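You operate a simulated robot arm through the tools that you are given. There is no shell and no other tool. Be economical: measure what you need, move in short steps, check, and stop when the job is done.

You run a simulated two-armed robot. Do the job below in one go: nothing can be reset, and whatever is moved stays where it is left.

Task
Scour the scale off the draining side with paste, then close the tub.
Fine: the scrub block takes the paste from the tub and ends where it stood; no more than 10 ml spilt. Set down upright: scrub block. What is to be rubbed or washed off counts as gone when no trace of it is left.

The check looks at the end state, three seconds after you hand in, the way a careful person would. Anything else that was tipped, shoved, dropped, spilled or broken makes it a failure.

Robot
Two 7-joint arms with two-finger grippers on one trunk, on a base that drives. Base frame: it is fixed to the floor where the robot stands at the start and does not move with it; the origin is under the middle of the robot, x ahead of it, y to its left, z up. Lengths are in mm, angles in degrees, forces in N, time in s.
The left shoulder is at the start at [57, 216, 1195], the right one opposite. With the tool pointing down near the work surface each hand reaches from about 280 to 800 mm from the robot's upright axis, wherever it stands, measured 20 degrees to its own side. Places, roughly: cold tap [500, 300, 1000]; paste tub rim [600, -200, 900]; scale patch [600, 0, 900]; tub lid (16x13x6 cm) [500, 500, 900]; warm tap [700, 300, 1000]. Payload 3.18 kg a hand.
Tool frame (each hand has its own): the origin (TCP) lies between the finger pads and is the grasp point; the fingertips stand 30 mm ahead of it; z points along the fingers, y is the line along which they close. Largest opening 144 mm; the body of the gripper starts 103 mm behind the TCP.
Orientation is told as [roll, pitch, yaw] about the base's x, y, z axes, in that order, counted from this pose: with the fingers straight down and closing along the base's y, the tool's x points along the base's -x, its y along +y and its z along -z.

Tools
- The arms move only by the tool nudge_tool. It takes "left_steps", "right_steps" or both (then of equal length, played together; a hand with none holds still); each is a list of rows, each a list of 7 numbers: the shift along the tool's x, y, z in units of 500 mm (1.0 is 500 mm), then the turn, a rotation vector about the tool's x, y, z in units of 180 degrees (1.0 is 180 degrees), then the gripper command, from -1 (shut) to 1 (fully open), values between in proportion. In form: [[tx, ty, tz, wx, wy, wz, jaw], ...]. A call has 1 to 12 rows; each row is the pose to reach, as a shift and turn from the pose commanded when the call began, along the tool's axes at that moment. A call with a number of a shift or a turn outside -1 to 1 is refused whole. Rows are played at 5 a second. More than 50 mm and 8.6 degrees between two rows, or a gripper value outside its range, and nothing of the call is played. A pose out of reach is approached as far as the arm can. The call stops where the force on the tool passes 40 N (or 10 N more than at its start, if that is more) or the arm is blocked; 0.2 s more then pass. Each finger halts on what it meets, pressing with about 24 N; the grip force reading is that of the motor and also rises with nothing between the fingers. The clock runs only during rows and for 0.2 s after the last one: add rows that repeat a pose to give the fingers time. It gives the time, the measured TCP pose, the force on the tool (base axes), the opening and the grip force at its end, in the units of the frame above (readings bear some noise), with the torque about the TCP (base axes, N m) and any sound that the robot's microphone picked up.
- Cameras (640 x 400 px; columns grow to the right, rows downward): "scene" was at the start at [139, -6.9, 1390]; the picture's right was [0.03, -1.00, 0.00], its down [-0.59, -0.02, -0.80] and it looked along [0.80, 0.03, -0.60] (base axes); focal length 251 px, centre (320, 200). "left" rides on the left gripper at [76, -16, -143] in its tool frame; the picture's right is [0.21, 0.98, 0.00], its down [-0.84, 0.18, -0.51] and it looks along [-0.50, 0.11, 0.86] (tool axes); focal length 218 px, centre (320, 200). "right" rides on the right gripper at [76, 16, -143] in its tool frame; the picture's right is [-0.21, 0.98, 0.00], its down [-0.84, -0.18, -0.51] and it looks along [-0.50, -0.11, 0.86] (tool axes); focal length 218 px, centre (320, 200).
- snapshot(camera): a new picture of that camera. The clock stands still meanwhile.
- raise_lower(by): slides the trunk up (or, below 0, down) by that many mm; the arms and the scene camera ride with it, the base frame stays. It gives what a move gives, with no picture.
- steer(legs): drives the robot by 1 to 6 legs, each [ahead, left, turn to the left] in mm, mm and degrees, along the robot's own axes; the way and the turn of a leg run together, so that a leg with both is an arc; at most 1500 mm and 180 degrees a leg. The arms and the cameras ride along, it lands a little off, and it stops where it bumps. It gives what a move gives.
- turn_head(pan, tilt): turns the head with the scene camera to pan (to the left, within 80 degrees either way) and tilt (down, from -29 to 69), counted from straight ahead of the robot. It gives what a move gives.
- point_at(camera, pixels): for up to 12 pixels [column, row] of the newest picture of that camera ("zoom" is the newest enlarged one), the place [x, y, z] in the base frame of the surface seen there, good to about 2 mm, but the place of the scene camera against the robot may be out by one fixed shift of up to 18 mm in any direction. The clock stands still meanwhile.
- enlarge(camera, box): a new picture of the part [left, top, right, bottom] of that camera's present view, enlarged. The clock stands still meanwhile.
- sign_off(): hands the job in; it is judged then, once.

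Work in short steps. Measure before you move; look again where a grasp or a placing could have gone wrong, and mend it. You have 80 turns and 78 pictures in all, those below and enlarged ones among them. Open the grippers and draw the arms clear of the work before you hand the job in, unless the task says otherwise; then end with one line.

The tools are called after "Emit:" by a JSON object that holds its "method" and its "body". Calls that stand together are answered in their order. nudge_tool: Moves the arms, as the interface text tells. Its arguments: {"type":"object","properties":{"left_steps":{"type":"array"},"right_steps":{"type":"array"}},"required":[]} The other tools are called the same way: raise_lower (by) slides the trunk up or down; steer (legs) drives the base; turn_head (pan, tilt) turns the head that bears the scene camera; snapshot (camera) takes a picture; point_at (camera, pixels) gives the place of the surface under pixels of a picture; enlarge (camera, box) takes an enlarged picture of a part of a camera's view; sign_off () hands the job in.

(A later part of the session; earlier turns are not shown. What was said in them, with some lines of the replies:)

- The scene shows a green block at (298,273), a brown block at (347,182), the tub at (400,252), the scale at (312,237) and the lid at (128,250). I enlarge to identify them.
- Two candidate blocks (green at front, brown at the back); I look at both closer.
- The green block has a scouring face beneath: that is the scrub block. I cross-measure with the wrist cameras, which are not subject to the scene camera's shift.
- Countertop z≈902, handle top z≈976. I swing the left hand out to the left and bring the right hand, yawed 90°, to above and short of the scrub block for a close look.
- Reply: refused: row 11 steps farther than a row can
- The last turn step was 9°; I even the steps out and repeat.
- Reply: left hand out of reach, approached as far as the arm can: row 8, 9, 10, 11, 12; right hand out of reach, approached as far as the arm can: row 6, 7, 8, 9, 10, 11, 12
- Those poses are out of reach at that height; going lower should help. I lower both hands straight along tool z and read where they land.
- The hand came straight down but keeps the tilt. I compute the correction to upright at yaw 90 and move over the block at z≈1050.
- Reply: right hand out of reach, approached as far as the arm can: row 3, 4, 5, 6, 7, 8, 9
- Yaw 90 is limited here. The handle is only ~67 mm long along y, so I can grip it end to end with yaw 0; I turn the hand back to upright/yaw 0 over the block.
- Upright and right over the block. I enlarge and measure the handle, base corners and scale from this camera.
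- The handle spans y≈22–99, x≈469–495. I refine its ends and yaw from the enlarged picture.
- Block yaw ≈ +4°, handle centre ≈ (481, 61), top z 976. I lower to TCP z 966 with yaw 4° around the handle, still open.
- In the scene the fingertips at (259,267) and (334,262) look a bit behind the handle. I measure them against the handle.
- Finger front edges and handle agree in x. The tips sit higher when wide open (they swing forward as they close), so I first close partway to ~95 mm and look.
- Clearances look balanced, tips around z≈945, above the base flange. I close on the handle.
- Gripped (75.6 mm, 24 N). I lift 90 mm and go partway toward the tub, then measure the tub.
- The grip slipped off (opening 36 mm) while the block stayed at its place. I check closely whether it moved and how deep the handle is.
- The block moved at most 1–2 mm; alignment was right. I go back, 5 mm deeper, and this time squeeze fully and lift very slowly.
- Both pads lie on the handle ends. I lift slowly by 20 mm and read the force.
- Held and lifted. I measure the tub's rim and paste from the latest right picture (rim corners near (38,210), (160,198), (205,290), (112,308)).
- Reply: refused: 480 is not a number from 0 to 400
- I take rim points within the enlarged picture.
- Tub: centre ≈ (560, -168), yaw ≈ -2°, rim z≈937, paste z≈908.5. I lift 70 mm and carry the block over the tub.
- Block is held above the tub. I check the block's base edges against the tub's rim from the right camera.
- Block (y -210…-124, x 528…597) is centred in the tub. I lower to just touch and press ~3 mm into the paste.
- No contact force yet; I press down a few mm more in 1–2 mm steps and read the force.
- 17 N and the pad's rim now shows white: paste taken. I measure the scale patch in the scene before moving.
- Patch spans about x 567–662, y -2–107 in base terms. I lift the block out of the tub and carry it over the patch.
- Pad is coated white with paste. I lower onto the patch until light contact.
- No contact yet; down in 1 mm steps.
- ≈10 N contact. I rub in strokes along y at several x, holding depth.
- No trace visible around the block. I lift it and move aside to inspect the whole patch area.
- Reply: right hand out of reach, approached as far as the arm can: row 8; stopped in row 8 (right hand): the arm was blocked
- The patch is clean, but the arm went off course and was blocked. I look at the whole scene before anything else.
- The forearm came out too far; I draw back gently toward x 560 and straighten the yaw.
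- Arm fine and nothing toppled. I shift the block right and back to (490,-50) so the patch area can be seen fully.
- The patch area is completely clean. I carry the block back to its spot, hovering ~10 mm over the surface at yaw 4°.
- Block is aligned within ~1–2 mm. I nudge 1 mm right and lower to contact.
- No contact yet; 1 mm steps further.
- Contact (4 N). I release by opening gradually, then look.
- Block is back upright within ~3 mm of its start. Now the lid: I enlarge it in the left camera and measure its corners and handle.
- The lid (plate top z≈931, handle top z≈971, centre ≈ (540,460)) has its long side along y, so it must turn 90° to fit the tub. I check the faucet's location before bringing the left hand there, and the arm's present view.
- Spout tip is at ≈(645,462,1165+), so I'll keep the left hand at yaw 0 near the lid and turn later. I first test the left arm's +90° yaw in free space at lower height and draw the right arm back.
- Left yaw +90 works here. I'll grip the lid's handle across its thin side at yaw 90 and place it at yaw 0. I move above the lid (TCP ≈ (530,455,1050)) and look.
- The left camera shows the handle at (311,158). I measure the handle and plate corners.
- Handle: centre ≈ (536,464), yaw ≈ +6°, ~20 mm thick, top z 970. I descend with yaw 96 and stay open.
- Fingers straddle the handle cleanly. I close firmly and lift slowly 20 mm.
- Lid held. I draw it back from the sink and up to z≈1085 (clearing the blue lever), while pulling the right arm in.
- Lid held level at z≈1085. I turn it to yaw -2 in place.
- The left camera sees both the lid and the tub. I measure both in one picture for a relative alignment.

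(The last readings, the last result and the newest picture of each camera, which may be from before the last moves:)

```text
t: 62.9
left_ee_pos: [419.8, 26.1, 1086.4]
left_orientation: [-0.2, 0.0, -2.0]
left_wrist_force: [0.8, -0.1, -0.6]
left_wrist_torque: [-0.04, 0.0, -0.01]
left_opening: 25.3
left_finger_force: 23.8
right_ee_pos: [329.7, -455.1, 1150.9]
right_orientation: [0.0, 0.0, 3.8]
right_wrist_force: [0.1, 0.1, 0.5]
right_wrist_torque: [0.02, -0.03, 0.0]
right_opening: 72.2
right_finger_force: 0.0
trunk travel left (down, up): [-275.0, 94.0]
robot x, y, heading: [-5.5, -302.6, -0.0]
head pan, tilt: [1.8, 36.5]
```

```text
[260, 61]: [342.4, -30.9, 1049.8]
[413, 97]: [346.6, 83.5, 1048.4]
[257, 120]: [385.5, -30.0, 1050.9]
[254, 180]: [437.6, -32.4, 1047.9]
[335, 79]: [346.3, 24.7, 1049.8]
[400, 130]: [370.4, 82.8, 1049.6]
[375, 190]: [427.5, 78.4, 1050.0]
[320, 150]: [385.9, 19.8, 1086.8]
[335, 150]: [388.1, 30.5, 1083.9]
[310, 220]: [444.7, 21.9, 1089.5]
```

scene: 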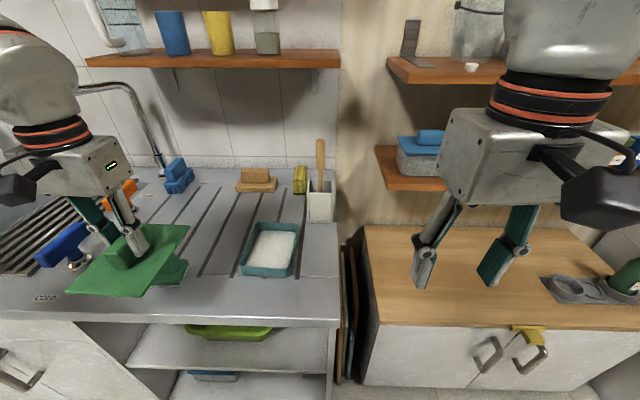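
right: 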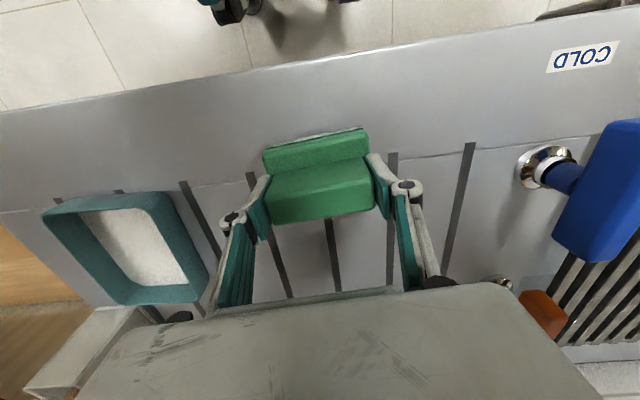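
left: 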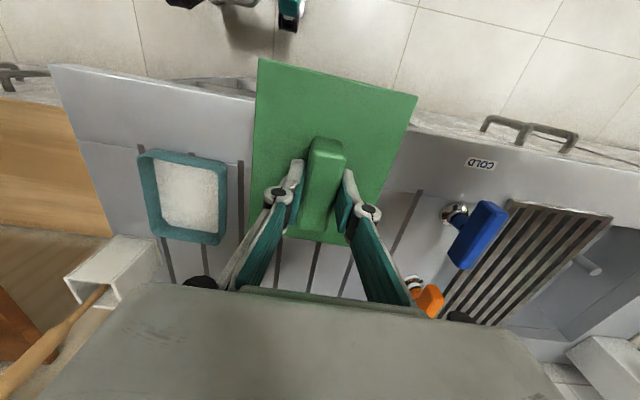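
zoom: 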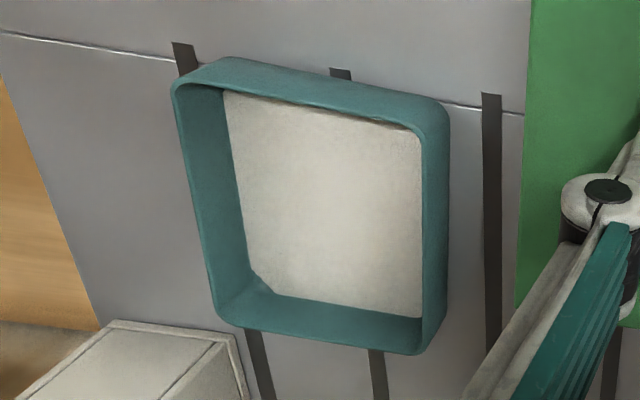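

Relative: lid centre ≈ (420,26), tub centre ≈ (560.5,-169.5), both yaw ≈ -2°. I carry the lid over the tub, hovering at TCP z≈1015.

Emit:
{"method": "nudge_tool", "body": {"left_steps": [[-0.03, -0.04, 0, 0, 0, 0, -1], [-0.07, -0.09, 0, 0, 0, 0, -1], [-0.11, -0.14, 0, 0, 0, 0, -1], [-0.15, -0.19, 0, 0, 0, 0, -1], [-0.19, -0.245, 0, 0, 0, 0, -1], [-0.23, -0.3, 0.02, 0, 0, 0, -1], [-0.27, -0.35, 0.05, 0, 0, 0, -1], [-0.2944, -0.3804, 0.09, 0, 0, 0, -1], [-0.2944, -0.3804, 0.12, 0, 0, 0, -1], [-0.2944, -0.3804, 0.14, 0, 0, 0, -1], [-0.2944, -0.3804, 0.14, 0, 0, 0, -1]]}}

Emit:
{"method": "enlarge", "body": {"camera": "scene", "box": [190, 160, 350, 290]}}

Emit:
{"method": "snapshot", "body": {"camera": "left"}}

```text
t: 65.3
left_ee_pos: [560.8, -170.3, 1015.9]
left_orientation: [-0.1, 0.0, -2.2]
left_wrist_force: [-0.7, -0.5, 0.6]
left_wrist_torque: [0.01, -0.01, -0.06]
left_opening: 25.2
left_finger_force: 23.6
right_ee_pos: [329.1, -454.4, 1152.2]
right_orientation: [0.0, -0.1, 3.8]
right_wrist_force: [-0.6, -0.4, -0.4]
right_wrist_torque: [0.02, -0.01, -0.02]
right_opening: 72.0
right_finger_force: 0.1
trunk travel left (down, up): [-275.0, 94.0]
robot x, y, heading: [-0.6, -307.5, -0.2]
head pan, tilt: [1.8, 36.5]
```

```text
3.08 times, centred on (270, 225) of scene
```

zoom: 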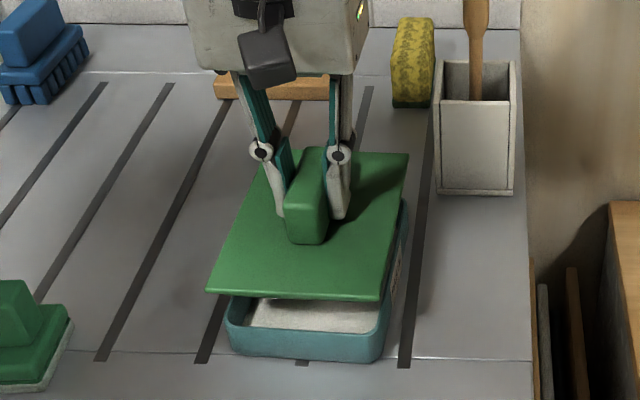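

```text
14 pictures are left
```

left: 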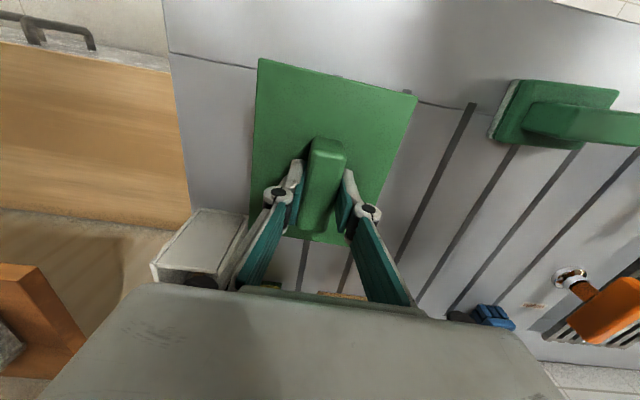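

I compare the lid's edges with the tub's visible rim in the scene zoom.

Emit:
{"method": "point_at", "body": {"camera": "zoom", "pixels": [[210, 289], [376, 297], [405, 157], [290, 293], [231, 328], [383, 342], [300, 338], [230, 305], [398, 230], [386, 310]]}}

Emit:
{"method": "point_at", "body": {"camera": "left", "pixels": [[260, 62], [413, 97], [335, 80], [254, 180], [376, 190]]}}

```text
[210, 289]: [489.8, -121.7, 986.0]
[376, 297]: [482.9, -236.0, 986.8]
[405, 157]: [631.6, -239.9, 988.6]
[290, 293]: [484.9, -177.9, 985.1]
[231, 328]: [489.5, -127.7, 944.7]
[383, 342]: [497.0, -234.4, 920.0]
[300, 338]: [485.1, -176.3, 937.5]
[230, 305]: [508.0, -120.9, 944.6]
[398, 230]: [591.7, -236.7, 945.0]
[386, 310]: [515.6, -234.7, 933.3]
```

```text
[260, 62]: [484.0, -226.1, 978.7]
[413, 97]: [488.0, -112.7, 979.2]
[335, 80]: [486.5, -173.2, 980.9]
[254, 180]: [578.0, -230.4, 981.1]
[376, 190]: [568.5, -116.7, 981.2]
```

Aligned within ~1–2 mm. I lower slowly with a 1.5 mm forward trim toward seating height.

Emit:
{"method": "nudge_tool", "body": {"left_steps": [[-0.003, 0, 0.02, 0, 0, 0, -1], [-0.003, 0, 0.04, 0, 0, 0, -1], [-0.003, 0, 0.055, 0, 0, 0, -1], [-0.003, 0, 0.062, 0, 0, 0, -1], [-0.003, 0, 0.067, 0, 0, 0, -1], [-0.003, 0, 0.071, 0, 0, 0, -1], [-0.003, 0, 0.071, 0, 0, 0, -1]]}}

Emit:
{"method": "enlarge", "body": {"camera": "scene", "box": [210, 190, 330, 290]}}

```text
t: 66.9
left_ee_pos: [560.9, -168.7, 980.3]
left_orientation: [0.0, 0.0, -2.1]
left_wrist_force: [-0.5, 0.7, -0.5]
left_wrist_torque: [-0.04, -0.02, 0.01]
left_opening: 25.3
left_finger_force: 24.5
right_ee_pos: [328.7, -454.3, 1151.3]
right_orientation: [0.0, -0.1, 3.8]
right_wrist_force: [-0.8, -0.4, 0.2]
right_wrist_torque: [-0.01, 0.02, 0.04]
right_opening: 72.0
right_finger_force: 0.1
trunk travel left (down, up): [-275.0, 94.0]
robot x, y, heading: [-2.3, -301.6, -0.4]
head pan, tilt: [1.8, 36.5]
```

```text
4.00 times, centred on (270, 240) of scene
```

zoom: 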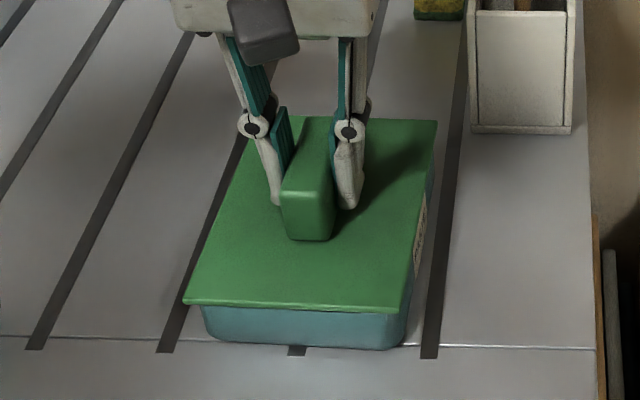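

Nearly seated. I check lateral alignment again by points on lid edge and tub wall.

Emit:
{"method": "point_at", "body": {"camera": "zoom", "pixels": [[190, 299], [398, 306], [430, 125], [206, 318], [402, 325], [300, 320], [300, 301], [208, 335], [428, 190], [412, 290], [240, 160]]}}

```text
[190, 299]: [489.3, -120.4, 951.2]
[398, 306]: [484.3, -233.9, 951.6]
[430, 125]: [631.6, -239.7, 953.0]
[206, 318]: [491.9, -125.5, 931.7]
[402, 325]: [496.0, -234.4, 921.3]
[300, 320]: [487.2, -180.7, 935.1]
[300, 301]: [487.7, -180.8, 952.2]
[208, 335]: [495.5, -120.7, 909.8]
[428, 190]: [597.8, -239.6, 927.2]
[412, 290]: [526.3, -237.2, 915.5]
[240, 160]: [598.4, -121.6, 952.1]
```

Lid is ~1 mm left of the tub's centre; I trim that and go down in 1 mm steps to contact.

Emit:
{"method": "nudge_tool", "body": {"left_steps": [[0, -0.002, 0.002, 0, 0, 0, -1], [0, -0.002, 0.004, 0, 0, 0, -1], [0, -0.002, 0.006, 0, 0, 0, -1], [0, -0.002, 0.006, 0, 0, 0, -1]]}}

```text
t: 67.9
left_ee_pos: [561.2, -170.6, 978.3]
left_orientation: [-0.1, 0.0, -2.0]
left_wrist_force: [1.9, -0.5, 6.7]
left_wrist_torque: [-0.04, 0.45, 0.02]
left_opening: 25.3
left_finger_force: 24.0
right_ee_pos: [328.5, -454.3, 1150.4]
right_orientation: [0.0, -0.1, 3.8]
right_wrist_force: [-0.4, 0.6, 1.2]
right_wrist_torque: [-0.01, 0.0, 0.02]
right_opening: 71.8
right_finger_force: 0.0
trunk travel left (down, up): [-275.0, 94.0]
robot x, y, heading: [1.6, -301.8, -0.2]
head pan, tilt: [1.8, 36.5]
```

Contact (6.7 N) at the expected height. I look for a gap before releasing.

Emit:
{"method": "enlarge", "body": {"camera": "scene", "box": [225, 240, 325, 285]}}

```text
6.40 times, centred on (275, 262) of scene
```

zoom: 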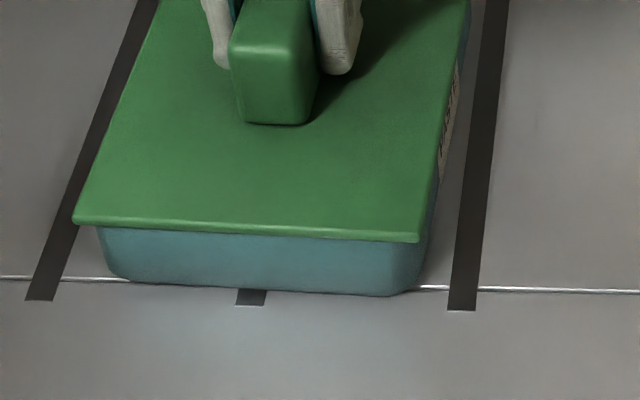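

I check overhang by points at both sides.

Emit:
{"method": "point_at", "body": {"camera": "zoom", "pixels": [[78, 216], [102, 240], [115, 250], [414, 236], [425, 255], [432, 220], [436, 160], [446, 160], [466, 30], [140, 30], [250, 226], [250, 245]]}}

```text
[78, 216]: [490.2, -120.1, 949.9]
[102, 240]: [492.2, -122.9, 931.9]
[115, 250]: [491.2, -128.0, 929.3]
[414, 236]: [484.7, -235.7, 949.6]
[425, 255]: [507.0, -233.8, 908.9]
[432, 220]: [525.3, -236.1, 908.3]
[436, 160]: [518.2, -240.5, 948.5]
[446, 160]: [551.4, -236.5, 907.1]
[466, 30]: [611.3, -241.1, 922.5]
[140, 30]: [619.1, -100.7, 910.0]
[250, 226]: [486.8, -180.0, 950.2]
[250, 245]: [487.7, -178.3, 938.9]
```

Lid covers the rim on all sides and sits flat. I release and lift the hand clear.

Emit:
{"method": "nudge_tool", "body": {"left_steps": [[0, 0, 0, 0, 0, 0, -0.6], [0, 0, 0, 0, 0, 0, -0.4], [0, 0, 0, 0, 0, 0, 0], [0, 0, 0, 0, 0, 0, 0.2], [0, 0, -0.04, 0, 0, 0, 0.2], [0, 0, -0.1, 0, 0, 0, 0.2], [0.04, 0, -0.16, 0, 0, 0, 0.2], [0.1, 0.03, -0.2, 0, 0, 0, 0.2], [0.18, 0.06, -0.22, 0, 0, 0, 0.2], [0.26, 0.1, -0.24, 0, 0, 0, 0.2], [0.34, 0.13, -0.26, 0, 0, 0, 0.2], [0.38, 0.15, -0.28, 0, 0, 0, 0.2]]}}

Emit:
{"method": "snapshot", "body": {"camera": "scene"}}

Emit:
{"method": "enlarge", "body": {"camera": "scene", "box": [130, 180, 330, 300]}}

```text
t: 70.5
left_ee_pos: [371.9, -87.0, 1114.4]
left_orientation: [-0.1, 0.0, -2.1]
left_wrist_force: [0.5, -0.7, 0.3]
left_wrist_torque: [-0.01, 0.0, 0.01]
left_opening: 86.3
left_finger_force: 0.0
right_ee_pos: [329.1, -454.7, 1151.2]
right_orientation: [0.0, -0.1, 3.9]
right_wrist_force: [-0.5, -0.3, -0.1]
right_wrist_torque: [-0.03, -0.06, 0.01]
right_opening: 72.0
right_finger_force: 0.1
trunk travel left (down, up): [-275.0, 94.0]
robot x, y, heading: [1.9, -300.0, -0.1]
head pan, tilt: [1.8, 36.5]
```

```text
11 pictures are left
```

scene: 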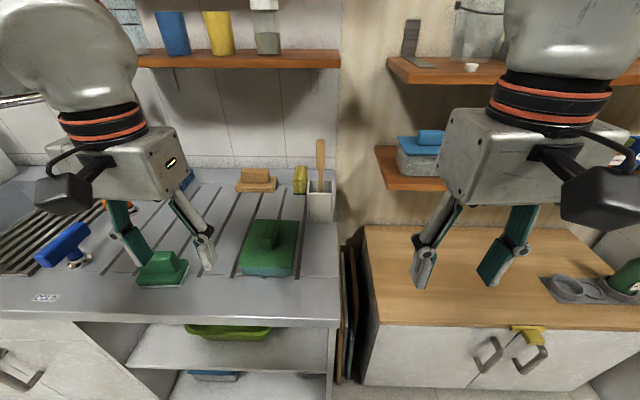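

```text
3.20 times, centred on (230, 240) of scene
```

zoom: 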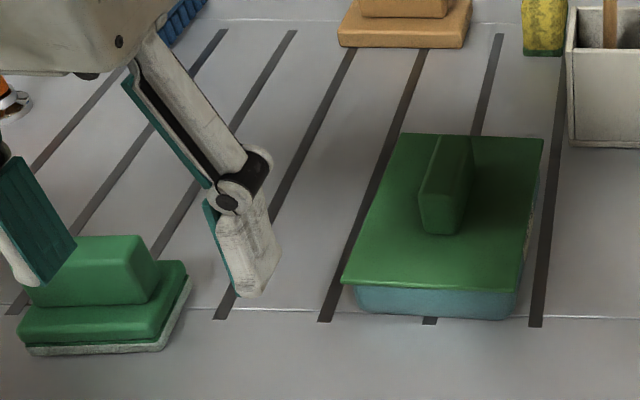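

Lid is seated. I back the robot off 250 mm to clear the work, and take a final look at everything.

Emit:
{"method": "steer", "body": {"legs": [[-250, 0, 0]]}}

Emit:
{"method": "turn_head", "body": {"pan": 10, "tilt": 28}}

Emit:
{"method": "snapshot", "body": {"camera": "scene"}}

```text
t: 72.3
left_ee_pos: [125.1, -86.5, 1115.7]
left_orientation: [-0.1, 0.0, -2.1]
left_wrist_force: [-0.7, 0.2, 0.7]
left_wrist_torque: [-0.04, -0.07, 0.01]
left_opening: 86.4
left_finger_force: 0.1
right_ee_pos: [80.6, -453.3, 1150.5]
right_orientation: [0.0, -0.1, 3.8]
right_wrist_force: [-0.3, 0.3, 0.5]
right_wrist_torque: [-0.01, -0.04, 0.0]
right_opening: 72.2
right_finger_force: 0.0
trunk travel left (down, up): [-275.0, 94.0]
robot x, y, heading: [-248.3, -302.1, -0.0]
head pan, tilt: [1.8, 36.5]
```

```text
t: 73.0
left_ee_pos: [125.8, -86.6, 1115.0]
left_orientation: [-0.1, 0.1, -2.2]
left_wrist_force: [0.2, 0.5, 0.5]
left_wrist_torque: [0.0, 0.02, 0.02]
left_opening: 86.6
left_finger_force: 0.1
right_ee_pos: [81.6, -454.0, 1149.9]
right_orientation: [-0.1, -0.1, 3.9]
right_wrist_force: [0.8, 0.4, 0.3]
right_wrist_torque: [-0.02, -0.01, 0.01]
right_opening: 71.9
right_finger_force: 0.0
trunk travel left (down, up): [-275.0, 94.0]
robot x, y, heading: [-248.0, -298.5, -0.2]
head pan, tilt: [10.0, 28.0]
```

```text
9 pictures are left
```

scene: 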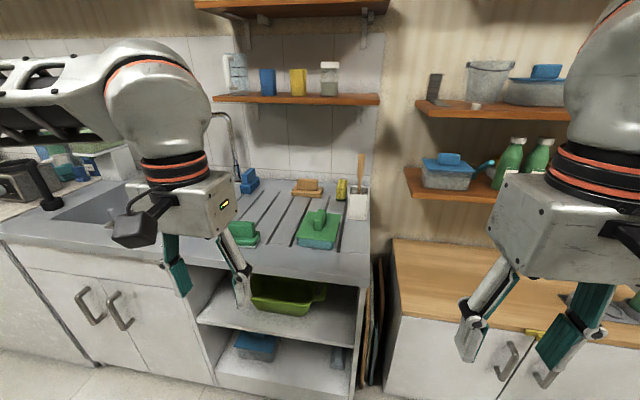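

Everything on the shelves stands. One last close look at the patch area, block and tub.

Emit:
{"method": "enlarge", "body": {"camera": "scene", "box": [215, 165, 375, 265]}}

```text
4.00 times, centred on (295, 215) of scene
```

zoom: 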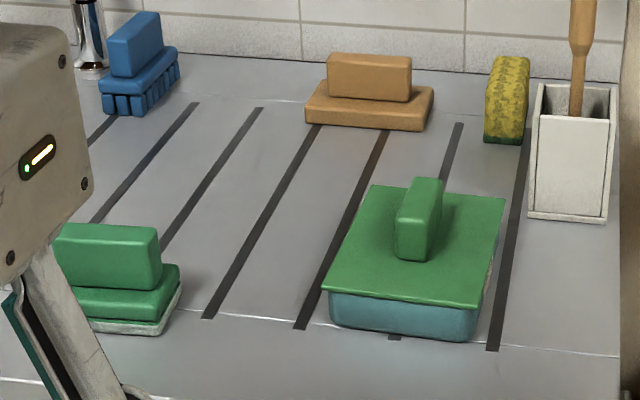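

The surface is clean, the tub is closed, the block is upright at its place, and the hands are open and clear. I hand in.

Emit:
{"method": "sign_off", "body": {}}

```text
The job is handed in.
```

The scale is scoured off the draining side with no trace visible, the tub is closed, and the scrub block stands upright about 3 mm from where it started, with no spilt paste seen.
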